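You operate a simulated robot arm through the tools that you are given. There is no shell and no other tool. Be economical: measure what you need, move in short steps, check, and stop when the job is done.

Carry out the task below with a simulated two-armed robot. There is one attempt and no reset: what you move stays moved.

Task
Pick up the tall prop from the checking bench top with one hand, pass it to the other hand and put it on the left end of the checking bench.

It is judged by the outcome, as a careful person would: the job done as asked, and still so three seconds after it is handed in. It fails if anything else is knocked over, pushed out of place, dropped, spilled or broken.

Robot
Two 7-joint arms with two-finger parallel grippers on one trunk, on a base that drives. Base frame: it is fixed to the floor where the robot stands at the start and does not move with it; the origin is under the middle of the robot, x ahead of it, y to its left, z up. Lengths are in cm, angles in degrees, forces in N, time in s.
The left shoulder is at the start at [5, 18.7, 113.5], the right one opposite. With the tool pointing down near the work surface each hand reaches from about 10 to 66 cm from the robot's upright axis, wherever it stands, measured 20 degrees to its own side. Places, roughly: left end of the checking bench [70, 130, 90]. Payload 3.43 kg a hand.
The TCP of each hand is the grasp point between the finger pads, 3 cm short of the fingertips. In the tool frame z runs along the fingers and y along their closing line. The gripper opens to 9.4 cm. The fingers are 2.8 cm wide and 1 cm thick; the gripper's body (5 by 9.6 cm) begins 5.5 cm behind the TCP.
Orientation is told as [roll, pitch, yaw] about the base's x, y, z axes, in that order, counted from this pose: with the fingers straight down and closing along the base's y, the tool's x points along the base's -x, its y along +y and its z along -z.

Tools
- The arms move only by the tool apply_moves. It takes "left_moves", "right_moves" or both (then of equal length, played together; a hand with none holds still); each is a list of rows, each an object (a shift or turn left out is 0, a gripper value left out holds the last) with "fingers": the closure, from 0 (fully open) to 1 (shut); "slide": the shift along the tool's x, y, z in units of 200 mm (1.0 is 200 mm), a list of three; "angular": the turn, a rotation vector about the tool's x, y, z in units of 120 degrees (1.0 is 120 degrees), a list of three. In form: [{"fingers": fingers, "slide": [dx, dy, dz], "angular": [rx, ry, rz]}, ...]. A call has 1 to 8 rows; each row is the pose to reach, as a shift and turn from the pose commanded when the call began, along the tool's axes at that moment. A call with a number of a shift or a turn outside -1 to 1 is refused whole. A row lasts 0.2 s, in which the tool goes at most 5 cm and 8.6 degrees; a call with a longer step from one row to the next is refused whole, and so is a gripper value outside its range. A pose out of reach is approached as far as the arm can. The call stops where the force on the tool passes 40 N (or 10 N more than at its start, if that is more) or the arm is blocked; 0.2 s more then pass. The fingers move at their own pace (about 15.3 cm/s each) and stop on an object; they squeeze with about 35 N. The grip force told is the motor's: it shows also when the fingers shut on nothing. Time passes only in rows, and 0.2 s behind the last, so rows that repeat a pose let the fingers close. It gives the time, the measured TCP pose, the force on the tool (base axes), the opening and the grip force at its end, in the units of the frame above (readings bear some noise), with the torque about the TCP (base axes, N m) and any sound that the robot's microphone picked up.
- Cameras (640 x 400 px; columns grow to the right, rows downward): "scene" is now at [14.68, 2.01, 130.33]; the picture's right is [0.23, -0.97, 0.00], its down [-0.50, -0.12, -0.86] and it looks along [0.83, 0.19, -0.52] (base axes); focal length 277 px, centre (320, 200). "left" rides on the left gripper at [7.6, -1.4, -10.3] in its tool frame; the picture's right is [0.18, 0.98, 0.00], its down [-0.75, 0.14, -0.64] and it looks along [-0.63, 0.12, 0.77] (tool axes); focal length 243 px, centre (320, 200). "right" rides on the right gripper at [7.6, 1.4, -10.3] in its tool frame; the picture's right is [-0.18, 0.98, 0.00], its down [-0.75, -0.14, -0.64] and it looks along [-0.63, -0.12, 0.77] (tool axes); focal length 243 px, centre (320, 200). There is no depth. A picture from a camera that has moved, and an enlarged one, comes with that camera's place and axes in the base frame and with its lens.
- get_image(camera): a new picture of that camera. It takes no simulated time.
- raise_lower(by): slides the trunk up (or, below 0, down) by that many cm; the arms and the scene camera ride with it, the base frame stays. It gives what a move gives, with no picture.
- steer(legs): drives the robot by 1 to 6 legs, each [ahead, left, turn to the left] in cm, cm and degrees, along the robot's own axes; the way and the turn of a leg run together, so that a leg with both is an arc; at most 150 cm and 180 degrees a leg. The arms and the cameras ride along, it lands a little off, and it stops where it bumps. It gives what a move gives.
- turn_head(pan, tilt): turns the head with the scene camera to pan (to the left, within 80 degrees either way) and tilt (down, from -29 to 69), counted from straight ahead of the robot. It gives what a move gives.
- zoom(camera, box): a new picture of the part [left, top, right, bottom] of that camera's present view, enlarged. It takes no simulated time.
- hand_in(): hands the job in; it is judged then, once.

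Work in short steps. Places have to be worked out from the pictures, the camera data and where the tool is seen: move nearer, look again, correct. Check each grasp and each placing, and mend what went wrong. You have 120 turns and 88 pictures in all, those below and enlarged ones among them. Open the grippers and draw the arms clear of the work before you hand the job in, unless the task says otherwise; then end with one line.

The tools are called after "Call:" by a JSON object that holds its "name" and its "arguments". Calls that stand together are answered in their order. apply_moves: Moves the arms, as the interface text tells. Its arguments: {"type":"object","properties":{"left_moves":{"type":"array","items":{"type":"object","properties":{"fingers":{"type":"number"},"slide":{"type":"array","items":{"type":"number"}},"angular":{"type":"array","items":{"type":"number"}}}}},"right_moves":{"type":"array","items":{"type":"object","properties":{"fingers":{"type":"number"},"slide":{"type":"array","items":{"type":"number"}},"angular":{"type":"array","items":{"type":"number"}}}}}},"required":[]} The other tools are called the same way: raise_lower (by) slides the trunk up or down; steer (legs) drives the base; turn_head (pan, tilt) turns the head that bears the scene camera; get_image (camera) takes a picture; zoom (camera, box) takes an enlarged picture of a part of a camera's view; hand_in () hands the job in.

At the start:

```text
t: 0.0
left_tool_pos: [33.7, 22.09, 115.23]
left_ee_rot: [-0.1, -0.1, 0.0]
left_ft_force: [-0.6, 0.1, -0.1]
left_torque: [0.01, 0.02, -0.03]
left_opening: 9.41
left_grip_force: 0.1
right_tool_pos: [33.59, -6.2, 108.78]
right_ee_rot: [0.2, 0.0, -0.1]
right_ft_force: [0.7, 0.2, -0.3]
right_torque: [0.0, 0.02, -0.02]
right_opening: 9.4
right_grip_force: 0.1
trunk travel left (down, up): [-35.0, 8.2]
robot x, y, heading: [0.28, -0.11, 0.4]
head pan, tilt: [13.1, 31.1]
```

scene: 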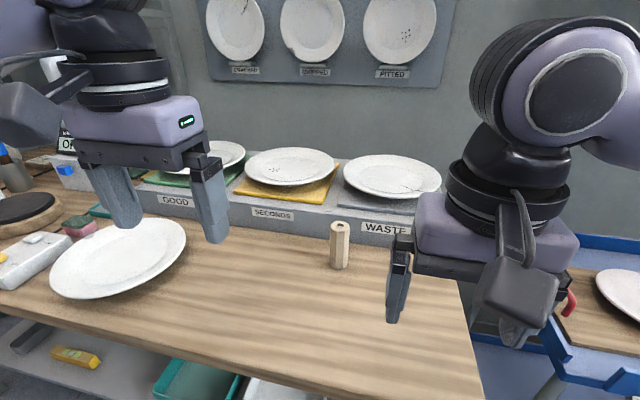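
right: 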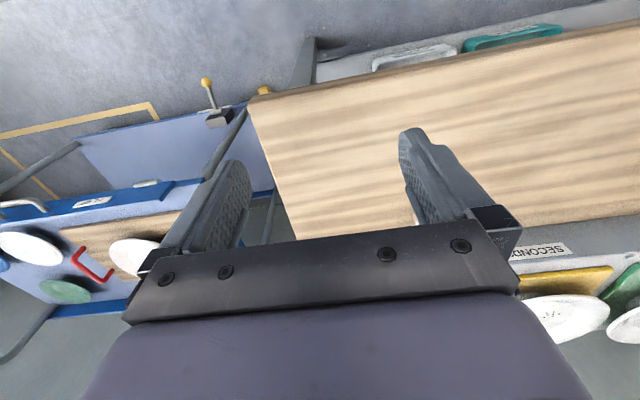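
left: 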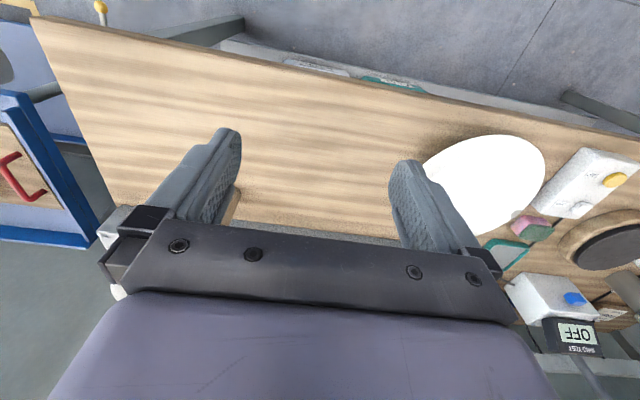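

The prop looks like the small wooden post at about (55, 7) on the bench. I'll zoom in on it, then look left along the bench.

Call:
{"name": "zoom", "arguments": {"camera": "scene", "box": [260, 180, 420, 300]}}

Call:
{"name": "turn_head", "arguments": {"pan": 65, "tilt": 25}}

Call:
{"name": "get_image", "arguments": {"camera": "scene"}}

```text
3.33 times, centred on (340, 240) of scene
camera zoom: at [14.68, 2.01, 130.33], right [0.23, -0.97, 0.0], down [-0.5, -0.12, -0.86], along [0.83, 0.19, -0.52], focal length 923 px, centre (253, 67)
```

zoom: 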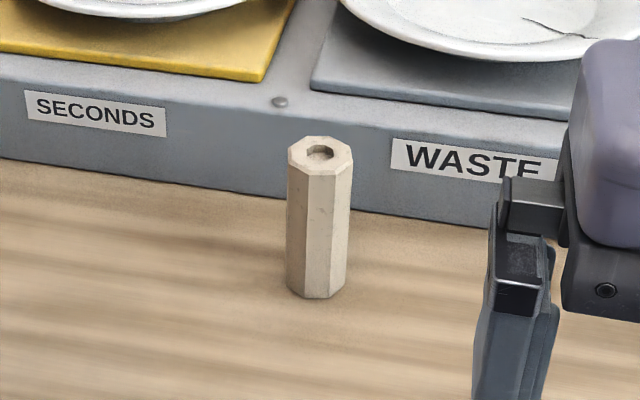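

```text
t: 1.2
left_tool_pos: [33.77, 22.17, 115.16]
left_ee_rot: [0.0, 0.0, 0.0]
left_ft_force: [0.3, 0.1, 0.2]
left_torque: [0.02, -0.01, -0.02]
left_opening: 9.39
left_grip_force: 0.1
right_tool_pos: [33.57, -6.2, 108.75]
right_ee_rot: [0.1, -0.1, 0.0]
right_ft_force: [0.9, 0.0, -0.1]
right_torque: [0.0, 0.02, 0.0]
right_opening: 9.4
right_grip_force: 0.1
trunk travel left (down, up): [-35.0, 8.2]
robot x, y, heading: [0.13, -0.09, -0.2]
head pan, tilt: [65.0, 25.0]
```

```text
83 pictures are left
camera scene: at [9.82, 8.33, 131.31], right [0.91, -0.42, 0.0], down [-0.18, -0.38, -0.91], along [0.38, 0.82, -0.42], focal length 277 px, centre (320, 200)
```

scene: 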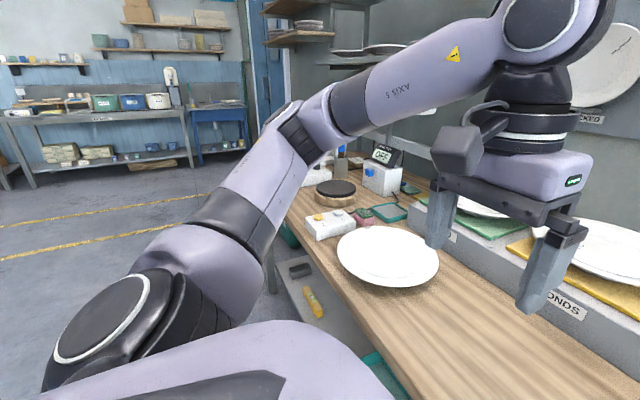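

The prop is an octagonal post, roughly 3.6 cm wide and 10 cm tall, with about 4 cm of free space behind it. I plan to grip it low with the right hand, tilted about 30° below horizontal, so the left hand can take the top from above. First I tilt the right hand in free air.

Call:
{"name": "apply_moves", "arguments": {"right_moves": [{"slide": [-0.07, 0.02, 0], "angular": [0, -0.0714, 0]}, {"slide": [-0.14, 0.04, 0], "angular": [0, -0.1428, 0]}, {"slide": [-0.21, 0.06, 0], "angular": [0, -0.2142, 0]}, {"slide": [-0.28, 0.08, 0], "angular": [0, -0.2856, 0]}, {"slide": [-0.35, 0.1, 0], "angular": [0, -0.357, 0]}, {"slide": [-0.4, 0.1, 0], "angular": [0, -0.4284, 0]}, {"slide": [-0.45, 0.1, 0], "angular": [0, -0.5, 0]}, {"slide": [-0.45, 0.1, 0], "angular": [0, -0.5, 0]}]}}

Call:
{"name": "turn_head", "arguments": {"pan": 13, "tilt": 35}}

Call:
{"name": "get_image", "arguments": {"camera": "scene"}}

Call:
{"name": "get_image", "arguments": {"camera": "right"}}

```text
t: 3.0
left_tool_pos: [33.67, 22.18, 115.32]
left_ee_rot: [0.0, -0.1, -0.1]
left_ft_force: [-0.1, 0.0, -0.7]
left_torque: [0.01, 0.0, 0.01]
left_opening: 9.4
left_grip_force: 0.0
right_tool_pos: [42.6, -4.37, 108.68]
right_ee_rot: [0.3, -60.2, -0.3]
right_ft_force: [0.1, -0.3, -0.3]
right_torque: [0.06, -0.01, 0.02]
right_opening: 9.39
right_grip_force: 0.0
trunk travel left (down, up): [-35.0, 8.2]
robot x, y, heading: [0.01, 0.01, 0.1]
head pan, tilt: [65.0, 25.0]
```

```text
t: 4.2
left_tool_pos: [33.71, 22.14, 115.19]
left_ee_rot: [0.0, 0.0, -0.1]
left_ft_force: [0.8, -0.2, -0.4]
left_torque: [0.0, 0.06, -0.01]
left_opening: 9.42
left_grip_force: 0.1
right_tool_pos: [42.69, -4.22, 108.75]
right_ee_rot: [0.3, -60.1, -0.2]
right_ft_force: [0.1, 0.1, 0.0]
right_torque: [0.01, 0.01, 0.0]
right_opening: 9.41
right_grip_force: 0.2
trunk travel left (down, up): [-35.0, 8.2]
robot x, y, heading: [-0.42, 0.3, -0.0]
head pan, tilt: [13.0, 35.0]
```

```text
82 pictures are left
camera scene: at [14.5, 1.97, 129.73], right [0.23, -0.97, 0.0], down [-0.56, -0.13, -0.82], along [0.8, 0.18, -0.57], focal length 277 px, centre (320, 200)
```

scene: 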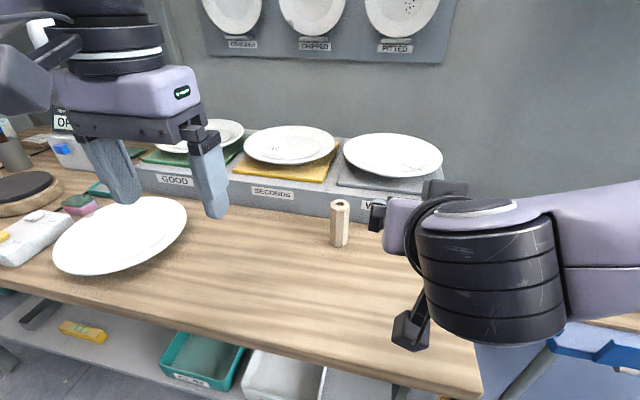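

```text
81 pictures are left
camera right: at [29.98, -2.8, 107.22], right [0.09, 0.98, 0.16], down [-0.18, -0.14, 0.97], along [0.98, -0.12, 0.16], focal length 243 px, centre (320, 200)
```

right: 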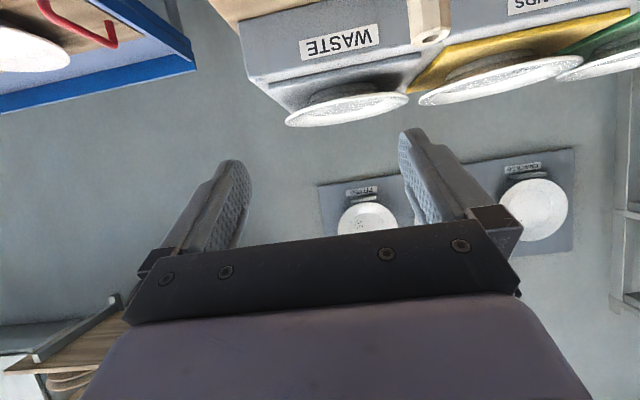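

The right hand's camera now sees the post, which I put near x≈57, y≈7.3, with its top at z≈99. I'll move to a lower stand-off in front of it and look again.

Call:
{"name": "apply_moves", "arguments": {"right_moves": [{"slide": [0.08, 0.14, 0.08]}, {"slide": [0.17, 0.29, 0.155]}, {"slide": [0.26, 0.43, 0.23]}, {"slide": [0.34, 0.575, 0.31]}, {"slide": [0.34, 0.575, 0.31]}]}}

Call:
{"name": "get_image", "arguments": {"camera": "scene"}}

Call:
{"name": "get_image", "arguments": {"camera": "right"}}

```text
t: 5.4
left_tool_pos: [33.76, 22.22, 115.22]
left_ee_rot: [0.0, 0.0, 0.0]
left_ft_force: [0.5, -0.6, -1.1]
left_torque: [0.02, 0.01, 0.0]
left_opening: 9.39
left_grip_force: 0.0
right_tool_pos: [44.64, 7.23, 99.79]
right_ee_rot: [0.3, -60.1, -0.4]
right_ft_force: [-0.1, 0.2, 1.0]
right_torque: [-0.01, -0.01, 0.01]
right_opening: 9.42
right_grip_force: 0.0
trunk travel left (down, up): [-35.0, 8.2]
robot x, y, heading: [-0.33, 0.24, 0.0]
head pan, tilt: [13.0, 35.0]
```

```text
80 pictures are left
camera scene: at [14.5, 1.94, 129.73], right [0.22, -0.97, 0.0], down [-0.56, -0.13, -0.82], along [0.8, 0.18, -0.57], focal length 277 px, centre (320, 200)
```

scene: 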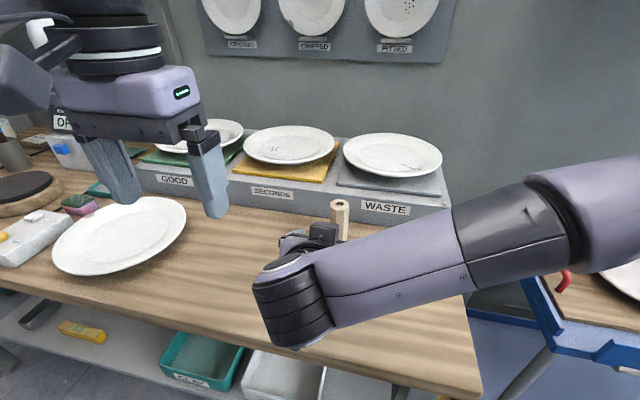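

```text
79 pictures are left
camera right: at [31.95, 8.65, 98.23], right [0.09, 0.98, 0.16], down [-0.18, -0.14, 0.97], along [0.98, -0.12, 0.16], focal length 243 px, centre (320, 200)
```

right: 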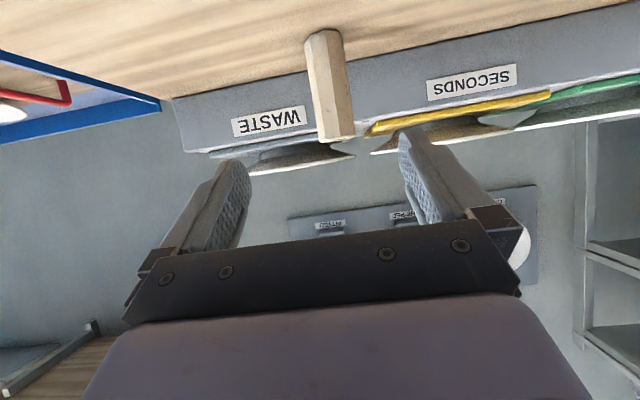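

Combining both views puts the post nearer x≈59–60, y≈8.2, with its top at about z 96.5 and the bench at about z 86.5. I'll step closer to check this at short range.

Call:
{"name": "apply_moves", "arguments": {"right_moves": [{"slide": [0.08, 0.03, 0.2]}, {"slide": [0.14, 0.055, 0.38]}, {"slide": [0.14, 0.055, 0.38]}]}}

Call:
{"name": "get_image", "arguments": {"camera": "scene"}}

Call:
{"name": "get_image", "arguments": {"camera": "right"}}

Call:
{"name": "get_image", "arguments": {"camera": "left"}}

```text
t: 6.2
left_tool_pos: [33.66, 22.05, 115.3]
left_ee_rot: [0.0, 0.0, 0.0]
left_ft_force: [-0.2, -1.1, -0.7]
left_torque: [-0.02, 0.02, 0.0]
left_opening: 9.41
left_grip_force: 0.1
right_tool_pos: [49.85, 8.43, 93.59]
right_ee_rot: [0.4, -60.0, -0.3]
right_ft_force: [0.1, 0.4, -1.3]
right_torque: [-0.01, -0.02, 0.01]
right_opening: 9.41
right_grip_force: 0.0
trunk travel left (down, up): [-35.0, 8.2]
robot x, y, heading: [-0.09, 0.24, 0.0]
head pan, tilt: [13.0, 35.0]
```

```text
78 pictures are left
camera scene: at [14.49, 1.96, 129.73], right [0.22, -0.97, 0.0], down [-0.56, -0.13, -0.82], along [0.8, 0.18, -0.57], focal length 277 px, centre (320, 200)
```

scene: 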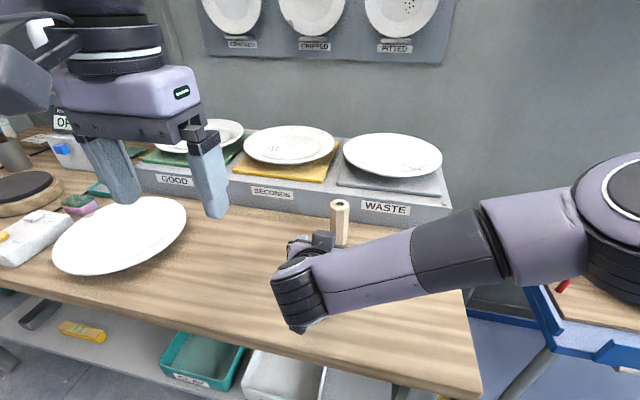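

```text
77 pictures are left
camera right: at [37.21, 9.8, 92.1], right [0.09, 0.98, 0.16], down [-0.18, -0.14, 0.97], along [0.98, -0.12, 0.16], focal length 243 px, centre (320, 200)
```

right: 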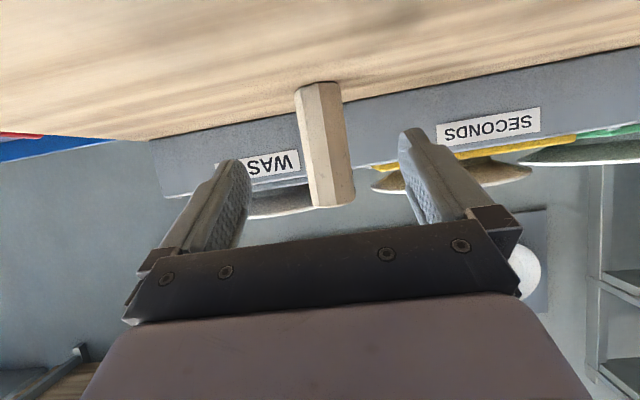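

```text
76 pictures are left
camera left: at [26.03, 20.85, 125.43], right [-0.18, 0.98, 0.0], down [0.75, 0.14, 0.64], along [0.63, 0.12, -0.77], focal length 243 px, centre (320, 200)
```

left: 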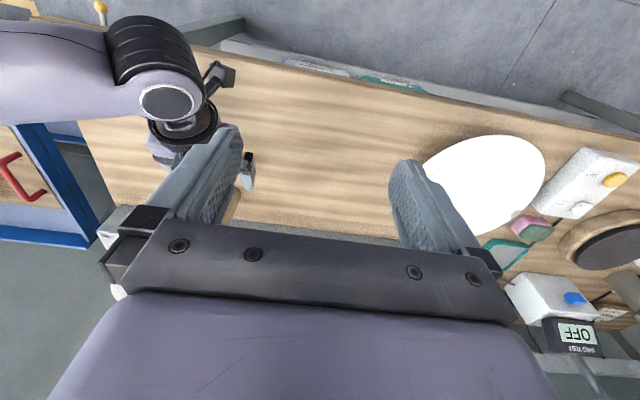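

Two right-hand views agree: front face at x≈58.2, centre at about (60, 8.3), bench at z≈86.3 and top at z≈96.4. I'll advance to grasp at z≈91.

Call:
{"name": "apply_moves", "arguments": {"right_moves": [{"slide": [-0.05, -0.003, 0.17]}, {"slide": [-0.1, -0.006, 0.34]}, {"slide": [-0.135, -0.006, 0.5]}, {"slide": [-0.135, -0.006, 0.5]}]}}

Call:
{"name": "get_image", "arguments": {"camera": "right"}}

Call:
{"name": "get_image", "arguments": {"camera": "scene"}}

```text
t: 7.2
left_tool_pos: [33.77, 22.15, 115.23]
left_ee_rot: [0.0, -0.1, 0.1]
left_ft_force: [0.6, 0.2, 0.1]
left_torque: [-0.04, 0.0, 0.0]
left_opening: 9.38
left_grip_force: 0.0
right_tool_pos: [59.81, 8.22, 90.8]
right_ee_rot: [0.3, -60.0, -0.3]
right_ft_force: [-0.5, 0.5, -0.6]
right_torque: [-0.01, -0.02, 0.01]
right_opening: 9.4
right_grip_force: 0.1
trunk travel left (down, up): [-35.0, 8.2]
robot x, y, heading: [0.04, -0.05, 0.2]
head pan, tilt: [13.0, 35.0]
```

```text
75 pictures are left
camera right: at [47.16, 9.69, 89.33], right [0.09, 0.98, 0.16], down [-0.18, -0.14, 0.97], along [0.98, -0.12, 0.16], focal length 243 px, centre (320, 200)
```

right: 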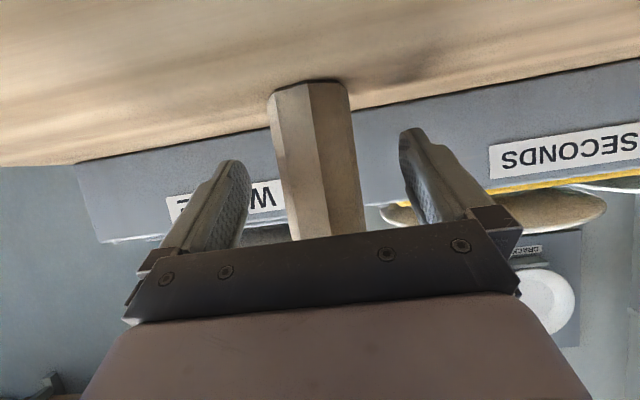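

```text
74 pictures are left
camera scene: at [14.49, 1.96, 129.73], right [0.22, -0.97, 0.0], down [-0.56, -0.13, -0.82], along [0.8, 0.18, -0.57], focal length 277 px, centre (320, 200)
```

scene: 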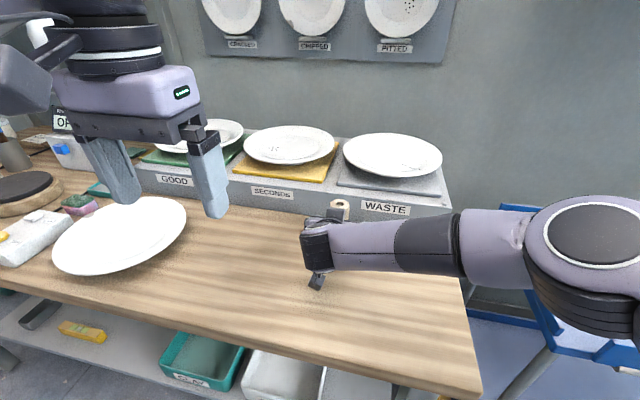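

The post sits between the fingers, about 0.4 cm to the left of centre. I'll nudge over and close.

Call:
{"name": "apply_moves", "arguments": {"right_moves": [{"slide": [0, 0.02, 0], "fingers": 0}, {"slide": [0, 0.02, 0], "fingers": 0.3}, {"slide": [0, 0.02, 0], "fingers": 0.5}, {"slide": [0, 0.02, 0], "fingers": 0.7}, {"slide": [0, 0.02, 0], "fingers": 1}, {"slide": [0, 0.02, 0], "fingers": 1}, {"slide": [0, 0.02, 0], "fingers": 1}]}}

Call:
{"name": "get_image", "arguments": {"camera": "right"}}

```text
t: 8.8
left_tool_pos: [33.7, 22.16, 115.23]
left_ee_rot: [0.0, 0.0, -0.1]
left_ft_force: [-1.2, 0.5, 0.1]
left_torque: [0.01, 0.03, 0.0]
left_opening: 9.41
left_grip_force: 0.0
right_tool_pos: [59.92, 8.66, 90.98]
right_ee_rot: [0.2, -60.1, -0.2]
right_ft_force: [0.7, 0.5, 0.1]
right_torque: [0.06, -0.07, 0.0]
right_opening: 4.5
right_grip_force: 34.8
trunk travel left (down, up): [-35.0, 8.2]
robot x, y, heading: [0.29, -0.15, 0.2]
head pan, tilt: [13.0, 35.0]
```

```text
73 pictures are left
camera right: at [47.12, 10.09, 89.39], right [0.09, 0.98, 0.16], down [-0.18, -0.14, 0.97], along [0.98, -0.12, 0.16], focal length 243 px, centre (320, 200)
```

right: 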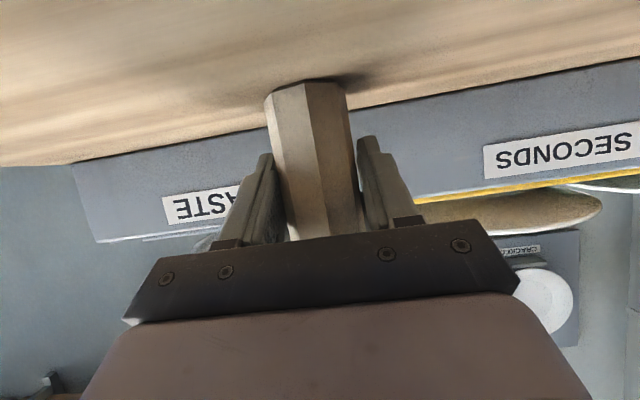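

Gripped at 4.5 cm opening with about 35 N. I'll lift straight up and check.

Call:
{"name": "apply_moves", "arguments": {"right_moves": [{"slide": [-0.08, 0, -0.046]}, {"slide": [-0.22, 0, -0.127]}, {"slide": [-0.36, 0, -0.208]}, {"slide": [-0.5, 0, -0.289]}, {"slide": [-0.606, 0, -0.35]}, {"slide": [-0.606, 0, -0.35]}]}}

Call:
{"name": "get_image", "arguments": {"camera": "scene"}}

Call:
{"name": "get_image", "arguments": {"camera": "right"}}

```text
t: 10.2
left_tool_pos: [33.62, 22.18, 115.3]
left_ee_rot: [0.0, -0.1, 0.1]
left_ft_force: [-0.8, 0.1, 0.4]
left_torque: [-0.01, -0.02, 0.02]
left_opening: 9.39
left_grip_force: 0.1
right_tool_pos: [59.52, 8.65, 104.97]
right_ee_rot: [0.1, -60.0, -0.2]
right_ft_force: [0.1, -0.3, -2.0]
right_torque: [0.03, 0.01, 0.04]
right_opening: 4.5
right_grip_force: 35.7
trunk travel left (down, up): [-35.0, 8.2]
robot x, y, heading: [0.08, -0.24, 0.1]
head pan, tilt: [13.0, 35.0]
```

```text
72 pictures are left
camera scene: at [14.53, 1.96, 129.73], right [0.22, -0.97, 0.0], down [-0.56, -0.13, -0.82], along [0.8, 0.18, -0.57], focal length 277 px, centre (320, 200)
```

scene: 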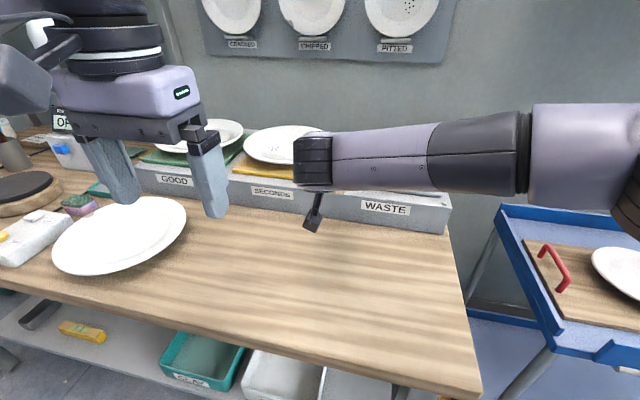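

```text
71 pictures are left
camera right: at [46.87, 10.09, 103.4], right [0.09, 0.98, 0.16], down [-0.18, -0.14, 0.97], along [0.98, -0.12, 0.16], focal length 243 px, centre (320, 200)
```

right: 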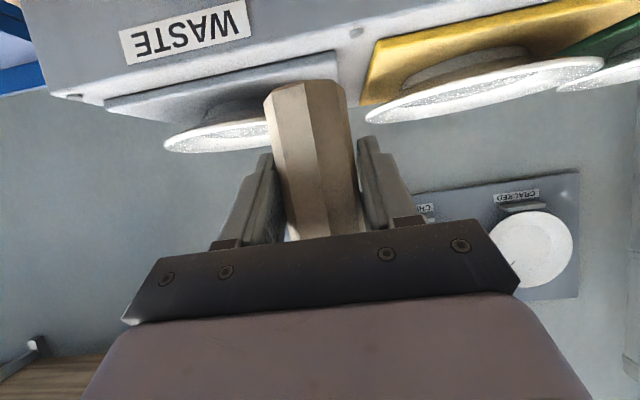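

The post is held firmly and upright. I'll bring it back to about x 48, and move the left hand forward and up at y≈22 with a slight tilt, ready to come over the top.

Call:
{"name": "apply_moves", "arguments": {"right_moves": [{"slide": [0.07, 0, -0.12]}, {"slide": [0.14, 0, -0.245]}, {"slide": [0.21, 0, -0.37]}, {"slide": [0.2875, 0, -0.498]}, {"slide": [0.2875, 0, -0.498]}], "left_moves": [{"slide": [-0.19, 0, -0.08], "angular": [0, 0.03, 0]}, {"slide": [-0.38, 0, -0.16], "angular": [0, 0.06, 0]}, {"slide": [-0.57, 0, -0.24], "angular": [0, 0.09, 0]}, {"slide": [-0.75, 0, -0.3], "angular": [0, 0.125, 0]}, {"slide": [-0.75, 0, -0.3], "angular": [0, 0.125, 0]}]}}

Call:
{"name": "get_image", "arguments": {"camera": "scene"}}

Call:
{"name": "get_image", "arguments": {"camera": "left"}}

```text
t: 11.4
left_tool_pos: [48.78, 22.38, 121.2]
left_ee_rot: [-0.2, 14.9, -0.1]
left_ft_force: [-0.9, 0.0, -1.2]
left_torque: [-0.05, -0.03, 0.01]
left_opening: 9.37
left_grip_force: 0.0
right_tool_pos: [48.31, 8.64, 105.07]
right_ee_rot: [0.1, -60.1, -0.3]
right_ft_force: [-0.4, 0.5, -2.4]
right_torque: [-0.03, 0.0, -0.02]
right_opening: 4.5
right_grip_force: 34.9
trunk travel left (down, up): [-35.0, 8.2]
robot x, y, heading: [-0.01, 0.02, -0.0]
head pan, tilt: [13.0, 35.0]
```

```text
70 pictures are left
camera scene: at [14.52, 2.04, 129.73], right [0.23, -0.97, 0.0], down [-0.56, -0.13, -0.82], along [0.8, 0.18, -0.57], focal length 277 px, centre (320, 200)
```

scene: 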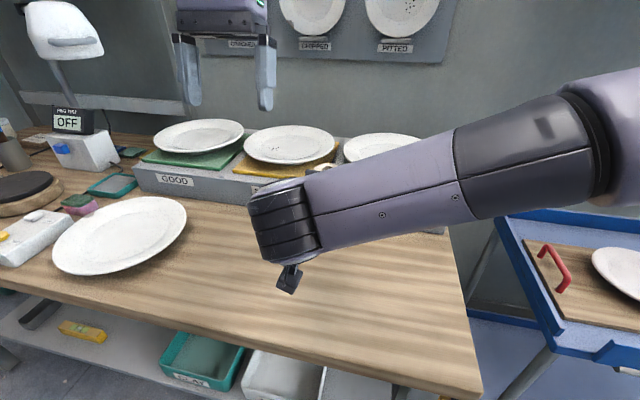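

```text
69 pictures are left
camera left: at [44.0, 21.09, 133.07], right [-0.18, 0.98, 0.04], down [0.89, 0.14, 0.43], along [0.41, 0.12, -0.9], focal length 243 px, centre (320, 200)
```

left: 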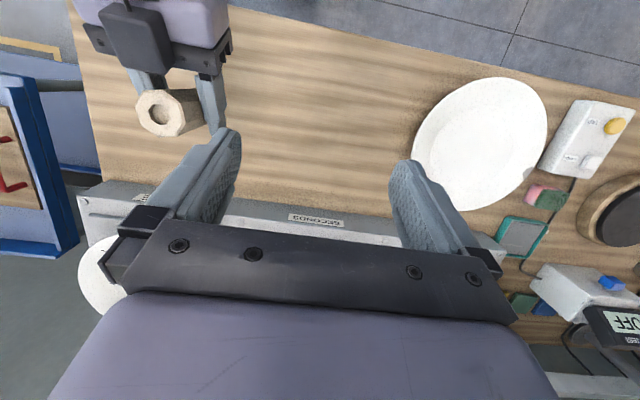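

The left camera clearly sees the post's top, near (48.3, 9.2), about 10.5 cm below the left tool. I'll slide the left hand over it, still high, and re-check.

Call:
{"name": "apply_moves", "arguments": {"left_moves": [{"slide": [-0.01, -0.17, 0.02]}, {"slide": [-0.02, -0.34, 0.04]}, {"slide": [-0.02, -0.51, 0.05]}, {"slide": [-0.02, -0.665, 0.058]}, {"slide": [-0.02, -0.665, 0.058]}]}}

Call:
{"name": "get_image", "arguments": {"camera": "scene"}}

Call:
{"name": "get_image", "arguments": {"camera": "left"}}

```text
t: 12.6
left_tool_pos: [48.92, 9.03, 120.18]
left_ee_rot: [-0.1, 15.1, 0.0]
left_ft_force: [-1.4, -0.4, 0.5]
left_torque: [0.0, 0.0, -0.04]
left_opening: 9.39
left_grip_force: 0.1
right_tool_pos: [48.36, 8.62, 104.98]
right_ee_rot: [0.2, -59.9, -0.3]
right_ft_force: [0.8, 0.3, -2.2]
right_torque: [-0.01, 0.0, 0.01]
right_opening: 4.51
right_grip_force: 34.5
trunk travel left (down, up): [-35.0, 8.2]
robot x, y, heading: [-0.1, 0.34, 0.2]
head pan, tilt: [13.0, 35.0]
```

```text
68 pictures are left
camera scene: at [14.52, 2.0, 129.73], right [0.23, -0.97, 0.0], down [-0.56, -0.13, -0.82], along [0.8, 0.18, -0.57], focal length 277 px, centre (320, 200)
```

scene: 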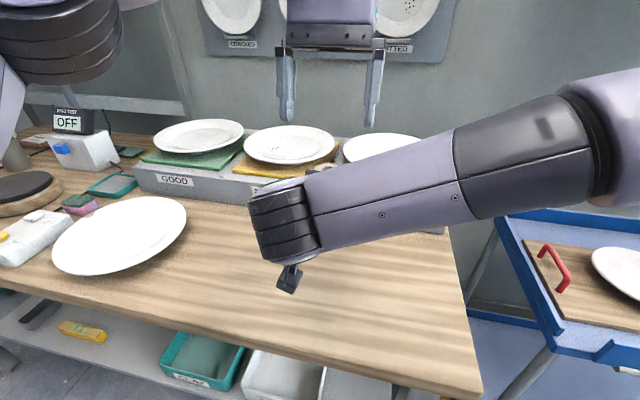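

```text
67 pictures are left
camera left: at [44.08, 7.71, 131.98], right [-0.18, 0.98, 0.05], down [0.89, 0.14, 0.42], along [0.41, 0.12, -0.9], focal length 243 px, centre (320, 200)
```

left: 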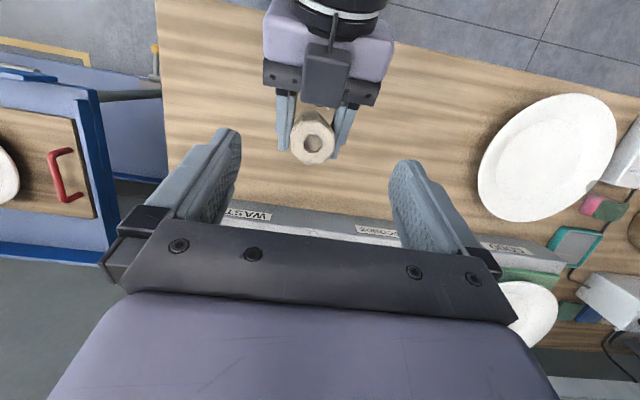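

The left hand is aligned: the post's top is at about (48.85, 8.95) and the pads will meet it there. I'll descend so the fingertips overlap the top 2.7 cm, staying above the right fingers.

Call:
{"name": "apply_moves", "arguments": {"left_moves": [{"slide": [-0.05, -0.005, 0.15]}, {"slide": [-0.09, -0.005, 0.3]}, {"slide": [-0.12, -0.005, 0.39]}, {"slide": [-0.139, -0.005, 0.459]}, {"slide": [-0.139, -0.005, 0.459]}]}}

Call:
{"name": "get_image", "arguments": {"camera": "scene"}}

Call:
{"name": "get_image", "arguments": {"camera": "left"}}

Call:
{"name": "get_image", "arguments": {"camera": "right"}}

```text
t: 13.8
left_tool_pos: [48.92, 8.84, 110.33]
left_ee_rot: [0.0, 15.1, 0.1]
left_ft_force: [0.0, -0.6, -0.3]
left_torque: [0.0, 0.01, 0.03]
left_opening: 9.38
left_grip_force: 0.0
right_tool_pos: [48.3, 8.6, 105.06]
right_ee_rot: [0.3, -60.1, -0.3]
right_ft_force: [-1.0, -0.1, -2.6]
right_torque: [-0.01, 0.03, -0.01]
right_opening: 4.46
right_grip_force: 35.2
trunk travel left (down, up): [-35.0, 8.2]
robot x, y, heading: [-0.14, -0.09, -0.0]
head pan, tilt: [13.0, 35.0]
```

```text
66 pictures are left
camera scene: at [14.51, 1.96, 129.73], right [0.23, -0.97, 0.0], down [-0.56, -0.13, -0.82], along [0.8, 0.18, -0.57], focal length 277 px, centre (320, 200)
```

scene: 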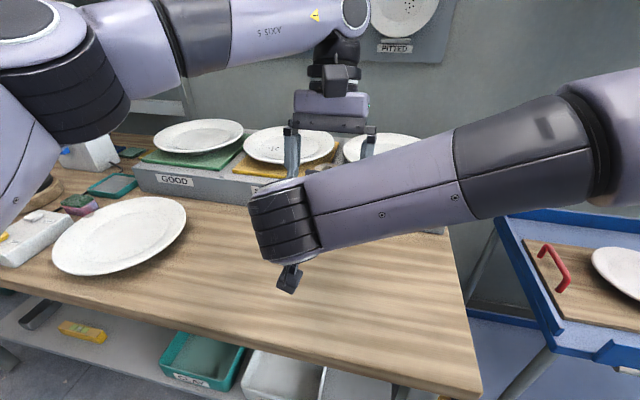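

```text
65 pictures are left
camera left: at [44.33, 7.53, 122.15], right [-0.18, 0.98, 0.05], down [0.89, 0.14, 0.43], along [0.41, 0.12, -0.9], focal length 243 px, centre (320, 200)
```

left: 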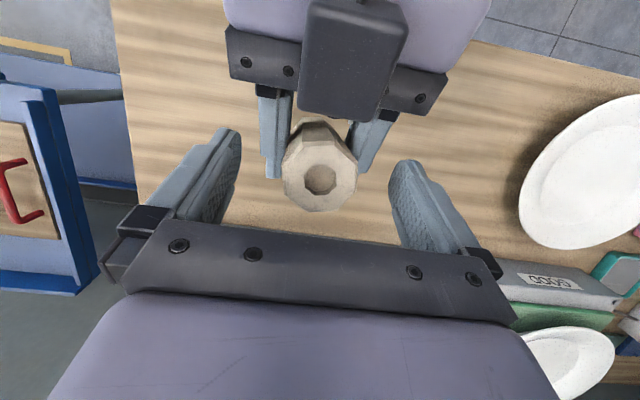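

```text
64 pictures are left
camera right: at [35.69, 10.09, 103.51], right [0.09, 0.98, 0.16], down [-0.18, -0.14, 0.97], along [0.98, -0.12, 0.16], focal length 243 px, centre (320, 200)
```

right: 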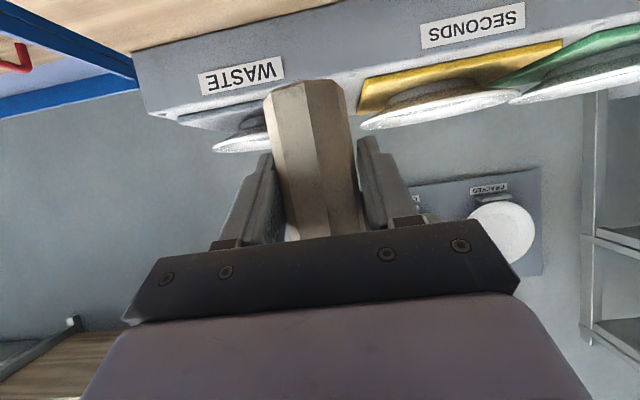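

The post's top is centred between the left fingers with no contacts. I'll close the left hand while the right still holds.

Call:
{"name": "apply_moves", "arguments": {"left_moves": [{"fingers": 0.3}, {"fingers": 0.45}, {"fingers": 0.7}, {"fingers": 1}, {"fingers": 1}, {"fingers": 1}]}}

Call:
{"name": "get_image", "arguments": {"camera": "left"}}

```text
t: 15.2
left_tool_pos: [49.1, 8.78, 110.5]
left_ee_rot: [-0.1, 15.1, -0.2]
left_ft_force: [-4.4, -7.6, 0.8]
left_torque: [-0.18, -0.03, -0.21]
left_opening: 4.19
left_grip_force: 34.4
right_tool_pos: [48.21, 8.69, 105.01]
right_ee_rot: [0.3, -60.1, -0.3]
right_ft_force: [4.2, 7.3, -2.6]
right_torque: [-0.22, 0.27, 0.24]
right_opening: 4.46
right_grip_force: 35.5
trunk travel left (down, up): [-35.0, 8.2]
robot x, y, heading: [0.19, -0.35, -0.2]
head pan, tilt: [13.0, 35.0]
```

```text
63 pictures are left
camera left: at [44.31, 7.49, 122.18], right [-0.18, 0.98, 0.05], down [0.89, 0.14, 0.42], along [0.41, 0.12, -0.9], focal length 243 px, centre (320, 200)
```

left: 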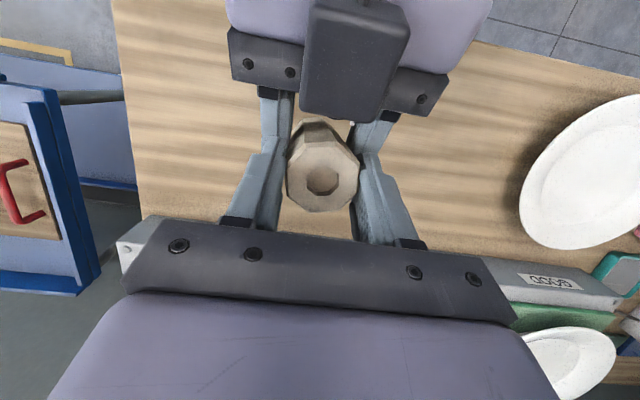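

The left hand grips at 4.19 cm opening with 34 N. I'll release the right hand without moving it.

Call:
{"name": "apply_moves", "arguments": {"right_moves": [{"fingers": 0.4}, {"fingers": 0.2}, {"fingers": 0}, {"fingers": 0}]}}

Call:
{"name": "get_image", "arguments": {"camera": "left"}}

Call:
{"name": "get_image", "arguments": {"camera": "right"}}

```text
t: 16.2
left_tool_pos: [49.16, 8.82, 110.39]
left_ee_rot: [0.0, 15.1, 0.0]
left_ft_force: [-0.5, 0.2, 0.0]
left_torque: [0.0, -0.05, 0.05]
left_opening: 4.14
left_grip_force: 34.9
right_tool_pos: [48.4, 8.76, 105.11]
right_ee_rot: [0.4, -60.1, -0.3]
right_ft_force: [0.0, 0.7, 0.1]
right_torque: [0.0, 0.01, 0.0]
right_opening: 9.4
right_grip_force: 0.0
trunk travel left (down, up): [-35.0, 8.2]
robot x, y, heading: [-0.22, 0.22, 0.1]
head pan, tilt: [13.0, 35.0]
```

```text
62 pictures are left
camera left: at [44.35, 7.54, 122.16], right [-0.18, 0.98, 0.05], down [0.89, 0.14, 0.42], along [0.41, 0.12, -0.9], focal length 243 px, centre (320, 200)
```

left: 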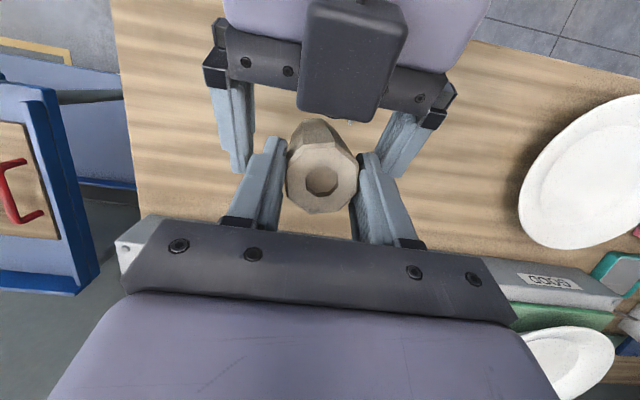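

```text
61 pictures are left
camera right: at [35.7, 10.09, 103.51], right [0.09, 0.98, 0.16], down [-0.18, -0.14, 0.97], along [0.98, -0.12, 0.16], focal length 243 px, centre (320, 200)
```

right: 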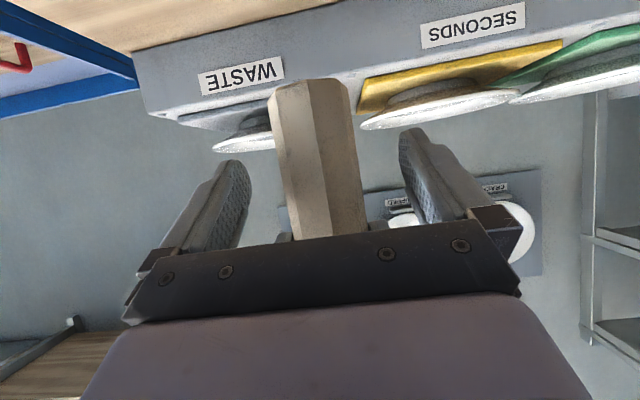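

The post is now held only by the left hand. I'll draw the right hand straight back, then out to its own side.

Call:
{"name": "apply_moves", "arguments": {"right_moves": [{"slide": [0.08, 0, -0.14]}, {"slide": [0.17, 0, -0.3]}, {"slide": [0.25, 0, -0.433]}, {"slide": [0.25, -0.2, -0.433]}, {"slide": [0.25, -0.42, -0.433]}, {"slide": [0.25, -0.64, -0.433]}, {"slide": [0.25, -0.86, -0.433]}, {"slide": [0.25, -1.0, -0.433]}]}}

Call:
{"name": "get_image", "arguments": {"camera": "scene"}}

```text
t: 18.0
left_tool_pos: [49.03, 8.85, 110.37]
left_ee_rot: [0.0, 15.0, 0.0]
left_ft_force: [0.4, 0.0, -0.2]
left_torque: [0.02, 0.0, 0.02]
left_opening: 4.15
left_grip_force: 35.4
right_tool_pos: [38.54, -11.13, 105.03]
right_ee_rot: [0.3, -60.1, -0.4]
right_ft_force: [0.8, 0.2, 0.6]
right_torque: [0.0, -0.03, 0.01]
right_opening: 9.4
right_grip_force: 0.0
right hand out of reach, approached as far as the arm can: row 8
trunk travel left (down, up): [-35.0, 8.2]
robot x, y, heading: [-0.24, -0.16, 0.2]
head pan, tilt: [13.0, 35.0]
```

```text
60 pictures are left
camera scene: at [14.51, 1.94, 129.73], right [0.22, -0.97, 0.0], down [-0.56, -0.13, -0.82], along [0.8, 0.18, -0.57], focal length 277 px, centre (320, 200)
```

scene: 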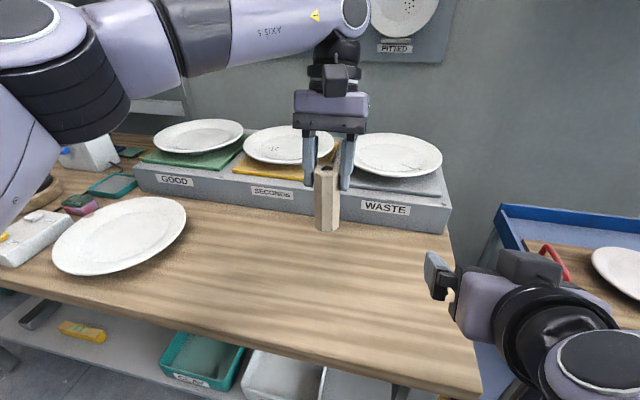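

Handover done; the post hangs upright in the left hand. I'll lift it higher and draw it back for driving, then look left at the destination.

Call:
{"name": "apply_moves", "arguments": {"left_moves": [{"slide": [0.108, 0.12, -0.095]}, {"slide": [0.216, 0.24, -0.19]}, {"slide": [0.324, 0.36, -0.286]}, {"slide": [0.432, 0.48, -0.381]}, {"slide": [0.54, 0.6, -0.476]}, {"slide": [0.54, 0.6, -0.476]}]}}

Call:
{"name": "turn_head", "arguments": {"pan": 50, "tilt": 20}}

Call:
{"name": "get_image", "arguments": {"camera": "scene"}}

Call:
{"name": "get_image", "arguments": {"camera": "left"}}

```text
t: 19.4
left_tool_pos: [41.29, 20.9, 122.29]
left_ee_rot: [-0.1, 15.0, 0.1]
left_ft_force: [0.0, 0.1, -2.2]
left_torque: [0.02, 0.0, -0.03]
left_opening: 4.11
left_grip_force: 35.0
right_tool_pos: [38.39, -11.09, 104.95]
right_ee_rot: [0.3, -60.0, -0.2]
right_ft_force: [-0.9, 0.3, -0.2]
right_torque: [0.0, -0.01, 0.03]
right_opening: 9.37
right_grip_force: 0.0
trunk travel left (down, up): [-35.0, 8.2]
robot x, y, heading: [-0.05, -0.06, -0.2]
head pan, tilt: [13.0, 35.0]
```

```text
t: 20.4
left_tool_pos: [41.33, 20.92, 122.28]
left_ee_rot: [-0.1, 15.0, 0.1]
left_ft_force: [0.0, 0.6, -1.8]
left_torque: [-0.01, -0.01, 0.03]
left_opening: 4.11
left_grip_force: 35.2
right_tool_pos: [38.32, -11.22, 104.99]
right_ee_rot: [0.1, -60.0, -0.3]
right_ft_force: [-0.1, -0.5, 0.4]
right_torque: [0.05, 0.01, 0.0]
right_opening: 9.4
right_grip_force: 0.1
trunk travel left (down, up): [-35.0, 8.2]
robot x, y, heading: [-0.23, 0.03, -0.0]
head pan, tilt: [50.0, 20.0]
```

```text
59 pictures are left
camera scene: at [11.93, 7.12, 132.11], right [0.77, -0.64, 0.0], down [-0.22, -0.26, -0.94], along [0.6, 0.72, -0.34], focal length 277 px, centre (320, 200)
```

scene: 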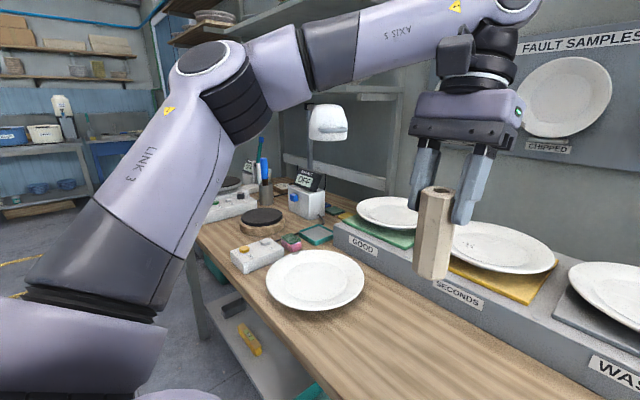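

```text
58 pictures are left
camera left: at [36.57, 19.53, 134.03], right [-0.18, 0.98, 0.05], down [0.89, 0.14, 0.42], along [0.41, 0.12, -0.9], focal length 243 px, centre (320, 200)
```

left: 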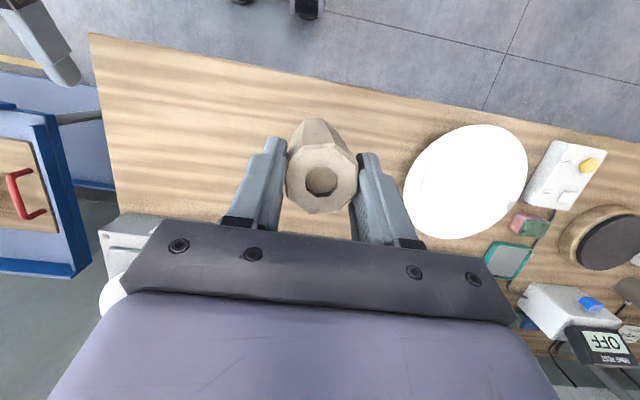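

The meter box sits near (76, 94), with a lamp behind it and another box near (55, 121). The floor ahead of the bench looks clear. I'll back off slightly, drive left 60 cm, and look again.

Call:
{"name": "steer", "arguments": {"legs": [[-8, 0, 0], [0, 60, 0]]}}

Call:
{"name": "get_image", "arguments": {"camera": "scene"}}

Call:
{"name": "get_image", "arguments": {"camera": "left"}}

```text
t: 26.8
left_tool_pos: [33.28, 80.38, 122.24]
left_ee_rot: [0.0, 15.0, -0.2]
left_ft_force: [-1.0, -0.5, -1.6]
left_torque: [-0.01, -0.02, 0.01]
left_opening: 4.09
left_grip_force: 34.8
right_tool_pos: [30.28, 48.41, 104.96]
right_ee_rot: [0.2, -59.9, -0.5]
right_ft_force: [0.0, 0.1, -0.9]
right_torque: [0.02, -0.04, 0.03]
right_opening: 9.42
right_grip_force: 0.1
trunk travel left (down, up): [-35.0, 8.2]
robot x, y, heading: [-8.08, 59.6, -0.1]
head pan, tilt: [50.0, 20.0]
```

```text
57 pictures are left
camera scene: at [3.88, 66.72, 132.11], right [0.76, -0.65, 0.0], down [-0.22, -0.26, -0.94], along [0.61, 0.72, -0.34], focal length 277 px, centre (320, 200)
```

scene: 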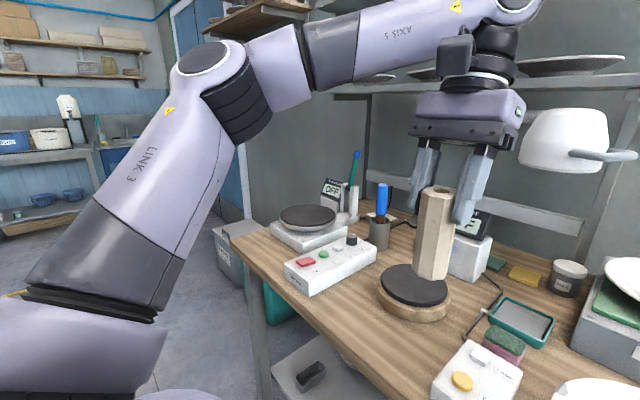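

```text
56 pictures are left
camera left: at [28.57, 79.05, 134.04], right [-0.17, 0.98, 0.05], down [0.89, 0.14, 0.42], along [0.41, 0.12, -0.9], focal length 243 px, centre (320, 200)
```

left: 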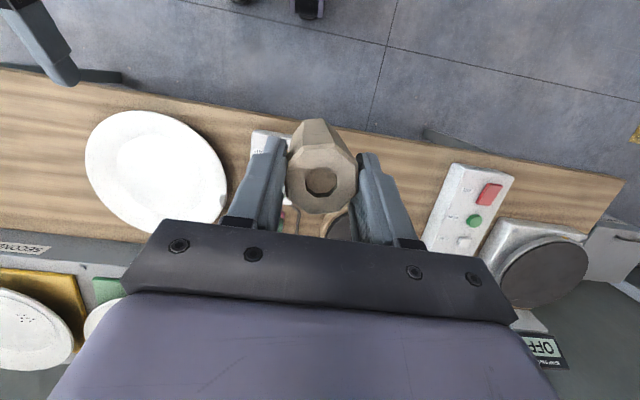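

The left end holds a scale, a button box, a pen cup and a turntable. I'll drive about 35 cm further left and look down to find free space.

Call:
{"name": "steer", "arguments": {"legs": [[0, 38, 0]]}}

Call:
{"name": "turn_head", "arguments": {"pan": 25, "tilt": 35}}

Call:
{"name": "get_image", "arguments": {"camera": "scene"}}

Call:
{"name": "get_image", "arguments": {"camera": "left"}}

```text
t: 30.7
left_tool_pos: [33.79, 118.37, 122.14]
left_ee_rot: [0.0, 15.1, -0.6]
left_ft_force: [0.3, 0.2, -1.7]
left_torque: [0.02, -0.01, -0.01]
left_opening: 4.12
left_grip_force: 34.9
right_tool_pos: [30.41, 86.5, 104.94]
right_ee_rot: [0.2, -59.9, -0.9]
right_ft_force: [0.7, 0.2, 1.0]
right_torque: [0.01, 0.0, 0.0]
right_opening: 9.4
right_grip_force: 0.0
trunk travel left (down, up): [-35.0, 8.2]
robot x, y, heading: [-7.71, 97.77, -0.5]
head pan, tilt: [50.0, 20.0]
```

```text
t: 31.6
left_tool_pos: [33.65, 118.37, 122.24]
left_ee_rot: [0.0, 15.0, -0.7]
left_ft_force: [-0.9, -0.7, -2.5]
left_torque: [0.0, 0.0, -0.02]
left_opening: 4.08
left_grip_force: 34.9
right_tool_pos: [30.51, 86.45, 104.94]
right_ee_rot: [0.4, -59.9, -1.1]
right_ft_force: [0.1, -0.6, -0.9]
right_torque: [0.01, 0.01, 0.0]
right_opening: 9.39
right_grip_force: 0.0
trunk travel left (down, up): [-35.0, 8.2]
robot x, y, heading: [-7.74, 97.83, -0.6]
head pan, tilt: [25.0, 35.0]
```

```text
55 pictures are left
camera scene: at [6.16, 101.52, 129.73], right [0.41, -0.91, 0.0], down [-0.52, -0.24, -0.82], along [0.75, 0.34, -0.57], focal length 277 px, centre (320, 200)
```

scene: 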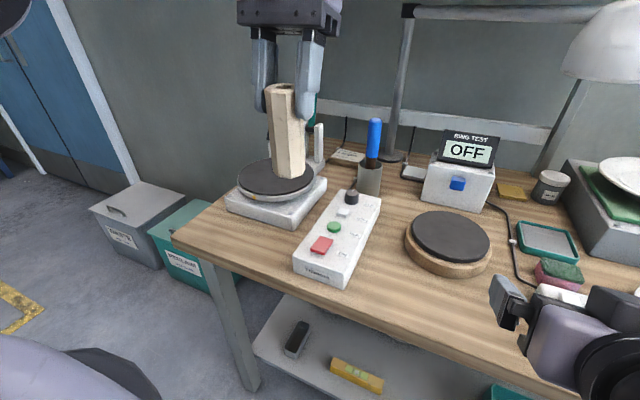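

```text
54 pictures are left
camera left: at [28.98, 117.09, 134.03], right [-0.17, 0.98, 0.05], down [0.9, 0.13, 0.42], along [0.41, 0.11, -0.9], focal length 243 px, centre (320, 200)
```

left: 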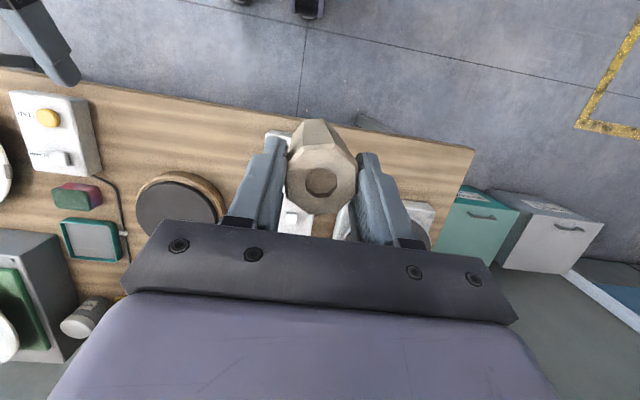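

The front-left corner of the bench is clear: roughly x 36–48, y 124–152, with the scale behind it and the button box to the right. I'll aim for about (42, 139), driving 16 cm more left for comfortable reach.

Call:
{"name": "steer", "arguments": {"legs": [[0, 16, 0]]}}

Call:
{"name": "get_image", "arguments": {"camera": "scene"}}

Call:
{"name": "get_image", "arguments": {"camera": "left"}}

```text
t: 33.7
left_tool_pos: [33.85, 134.51, 122.15]
left_ee_rot: [-0.2, 15.0, -0.7]
left_ft_force: [0.5, 0.4, -2.5]
left_torque: [0.01, -0.01, -0.02]
left_opening: 4.08
left_grip_force: 35.4
right_tool_pos: [30.76, 102.55, 104.99]
right_ee_rot: [0.1, -60.0, -1.0]
right_ft_force: [-0.4, -0.1, -0.8]
right_torque: [0.0, 0.02, -0.01]
right_opening: 9.4
right_grip_force: 0.0
trunk travel left (down, up): [-35.0, 8.2]
robot x, y, heading: [-7.76, 113.78, -0.8]
head pan, tilt: [25.0, 35.0]
```

```text
53 pictures are left
camera scene: at [6.36, 117.58, 129.73], right [0.41, -0.91, 0.0], down [-0.52, -0.24, -0.82], along [0.75, 0.34, -0.57], focal length 277 px, centre (320, 200)
```

scene: 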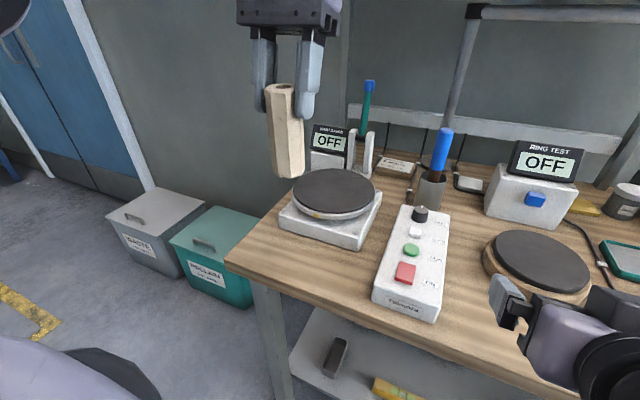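

```text
52 pictures are left
camera left: at [29.21, 133.11, 134.03], right [-0.17, 0.99, 0.05], down [0.9, 0.13, 0.42], along [0.41, 0.11, -0.9], focal length 243 px, centre (320, 200)
```

left: 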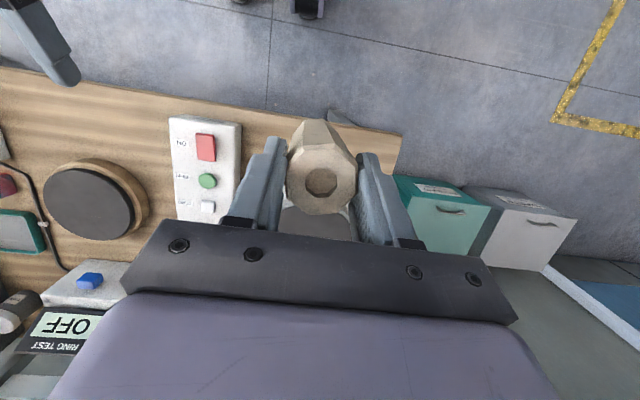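

The clear area spans x≈34–48 and y≈124–151. I'll go to (41, 138.5) and descend until the post's bottom is about 3.5 cm above the bench.

Call:
{"name": "apply_moves", "arguments": {"left_moves": [{"slide": [-0.186, 0.1, -0.05]}, {"slide": [-0.372, 0.2, -0.1]}, {"slide": [-0.43, 0.2, 0.114]}, {"slide": [-0.487, 0.2, 0.328]}, {"slide": [-0.545, 0.2, 0.542]}, {"slide": [-0.602, 0.2, 0.756]}, {"slide": [-0.66, 0.2, 0.97]}, {"slide": [-0.66, 0.2, 0.97]}]}}

Call:
{"name": "get_image", "arguments": {"camera": "scene"}}

Call:
{"name": "get_image", "arguments": {"camera": "left"}}

```text
t: 35.5
left_tool_pos: [41.71, 137.99, 100.12]
left_ee_rot: [0.0, 15.0, -0.7]
left_ft_force: [0.2, 0.3, -2.3]
left_torque: [0.01, -0.02, -0.03]
left_opening: 4.07
left_grip_force: 35.7
right_tool_pos: [30.85, 102.41, 105.08]
right_ee_rot: [0.3, -60.0, -1.1]
right_ft_force: [0.1, 0.4, 0.9]
right_torque: [-0.01, 0.0, 0.04]
right_opening: 9.38
right_grip_force: 0.0
trunk travel left (down, up): [-35.0, 8.2]
robot x, y, heading: [-7.62, 113.89, -0.9]
head pan, tilt: [25.0, 35.0]
```

```text
51 pictures are left
camera scene: at [6.35, 117.54, 129.73], right [0.41, -0.91, 0.0], down [-0.52, -0.24, -0.82], along [0.75, 0.34, -0.57], focal length 277 px, centre (320, 200)
```

scene: 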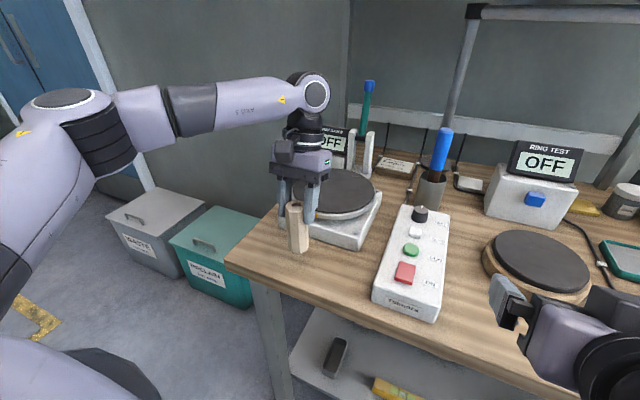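

```text
50 pictures are left
camera left: at [36.8, 136.82, 111.89], right [-0.17, 0.98, 0.05], down [0.9, 0.13, 0.43], along [0.41, 0.11, -0.9], focal length 243 px, centre (320, 200)
```

left: 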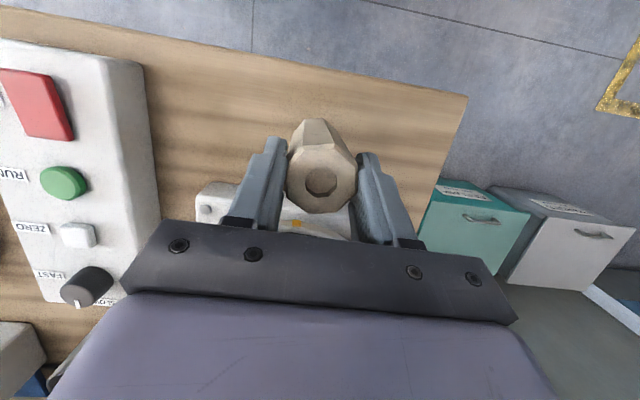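

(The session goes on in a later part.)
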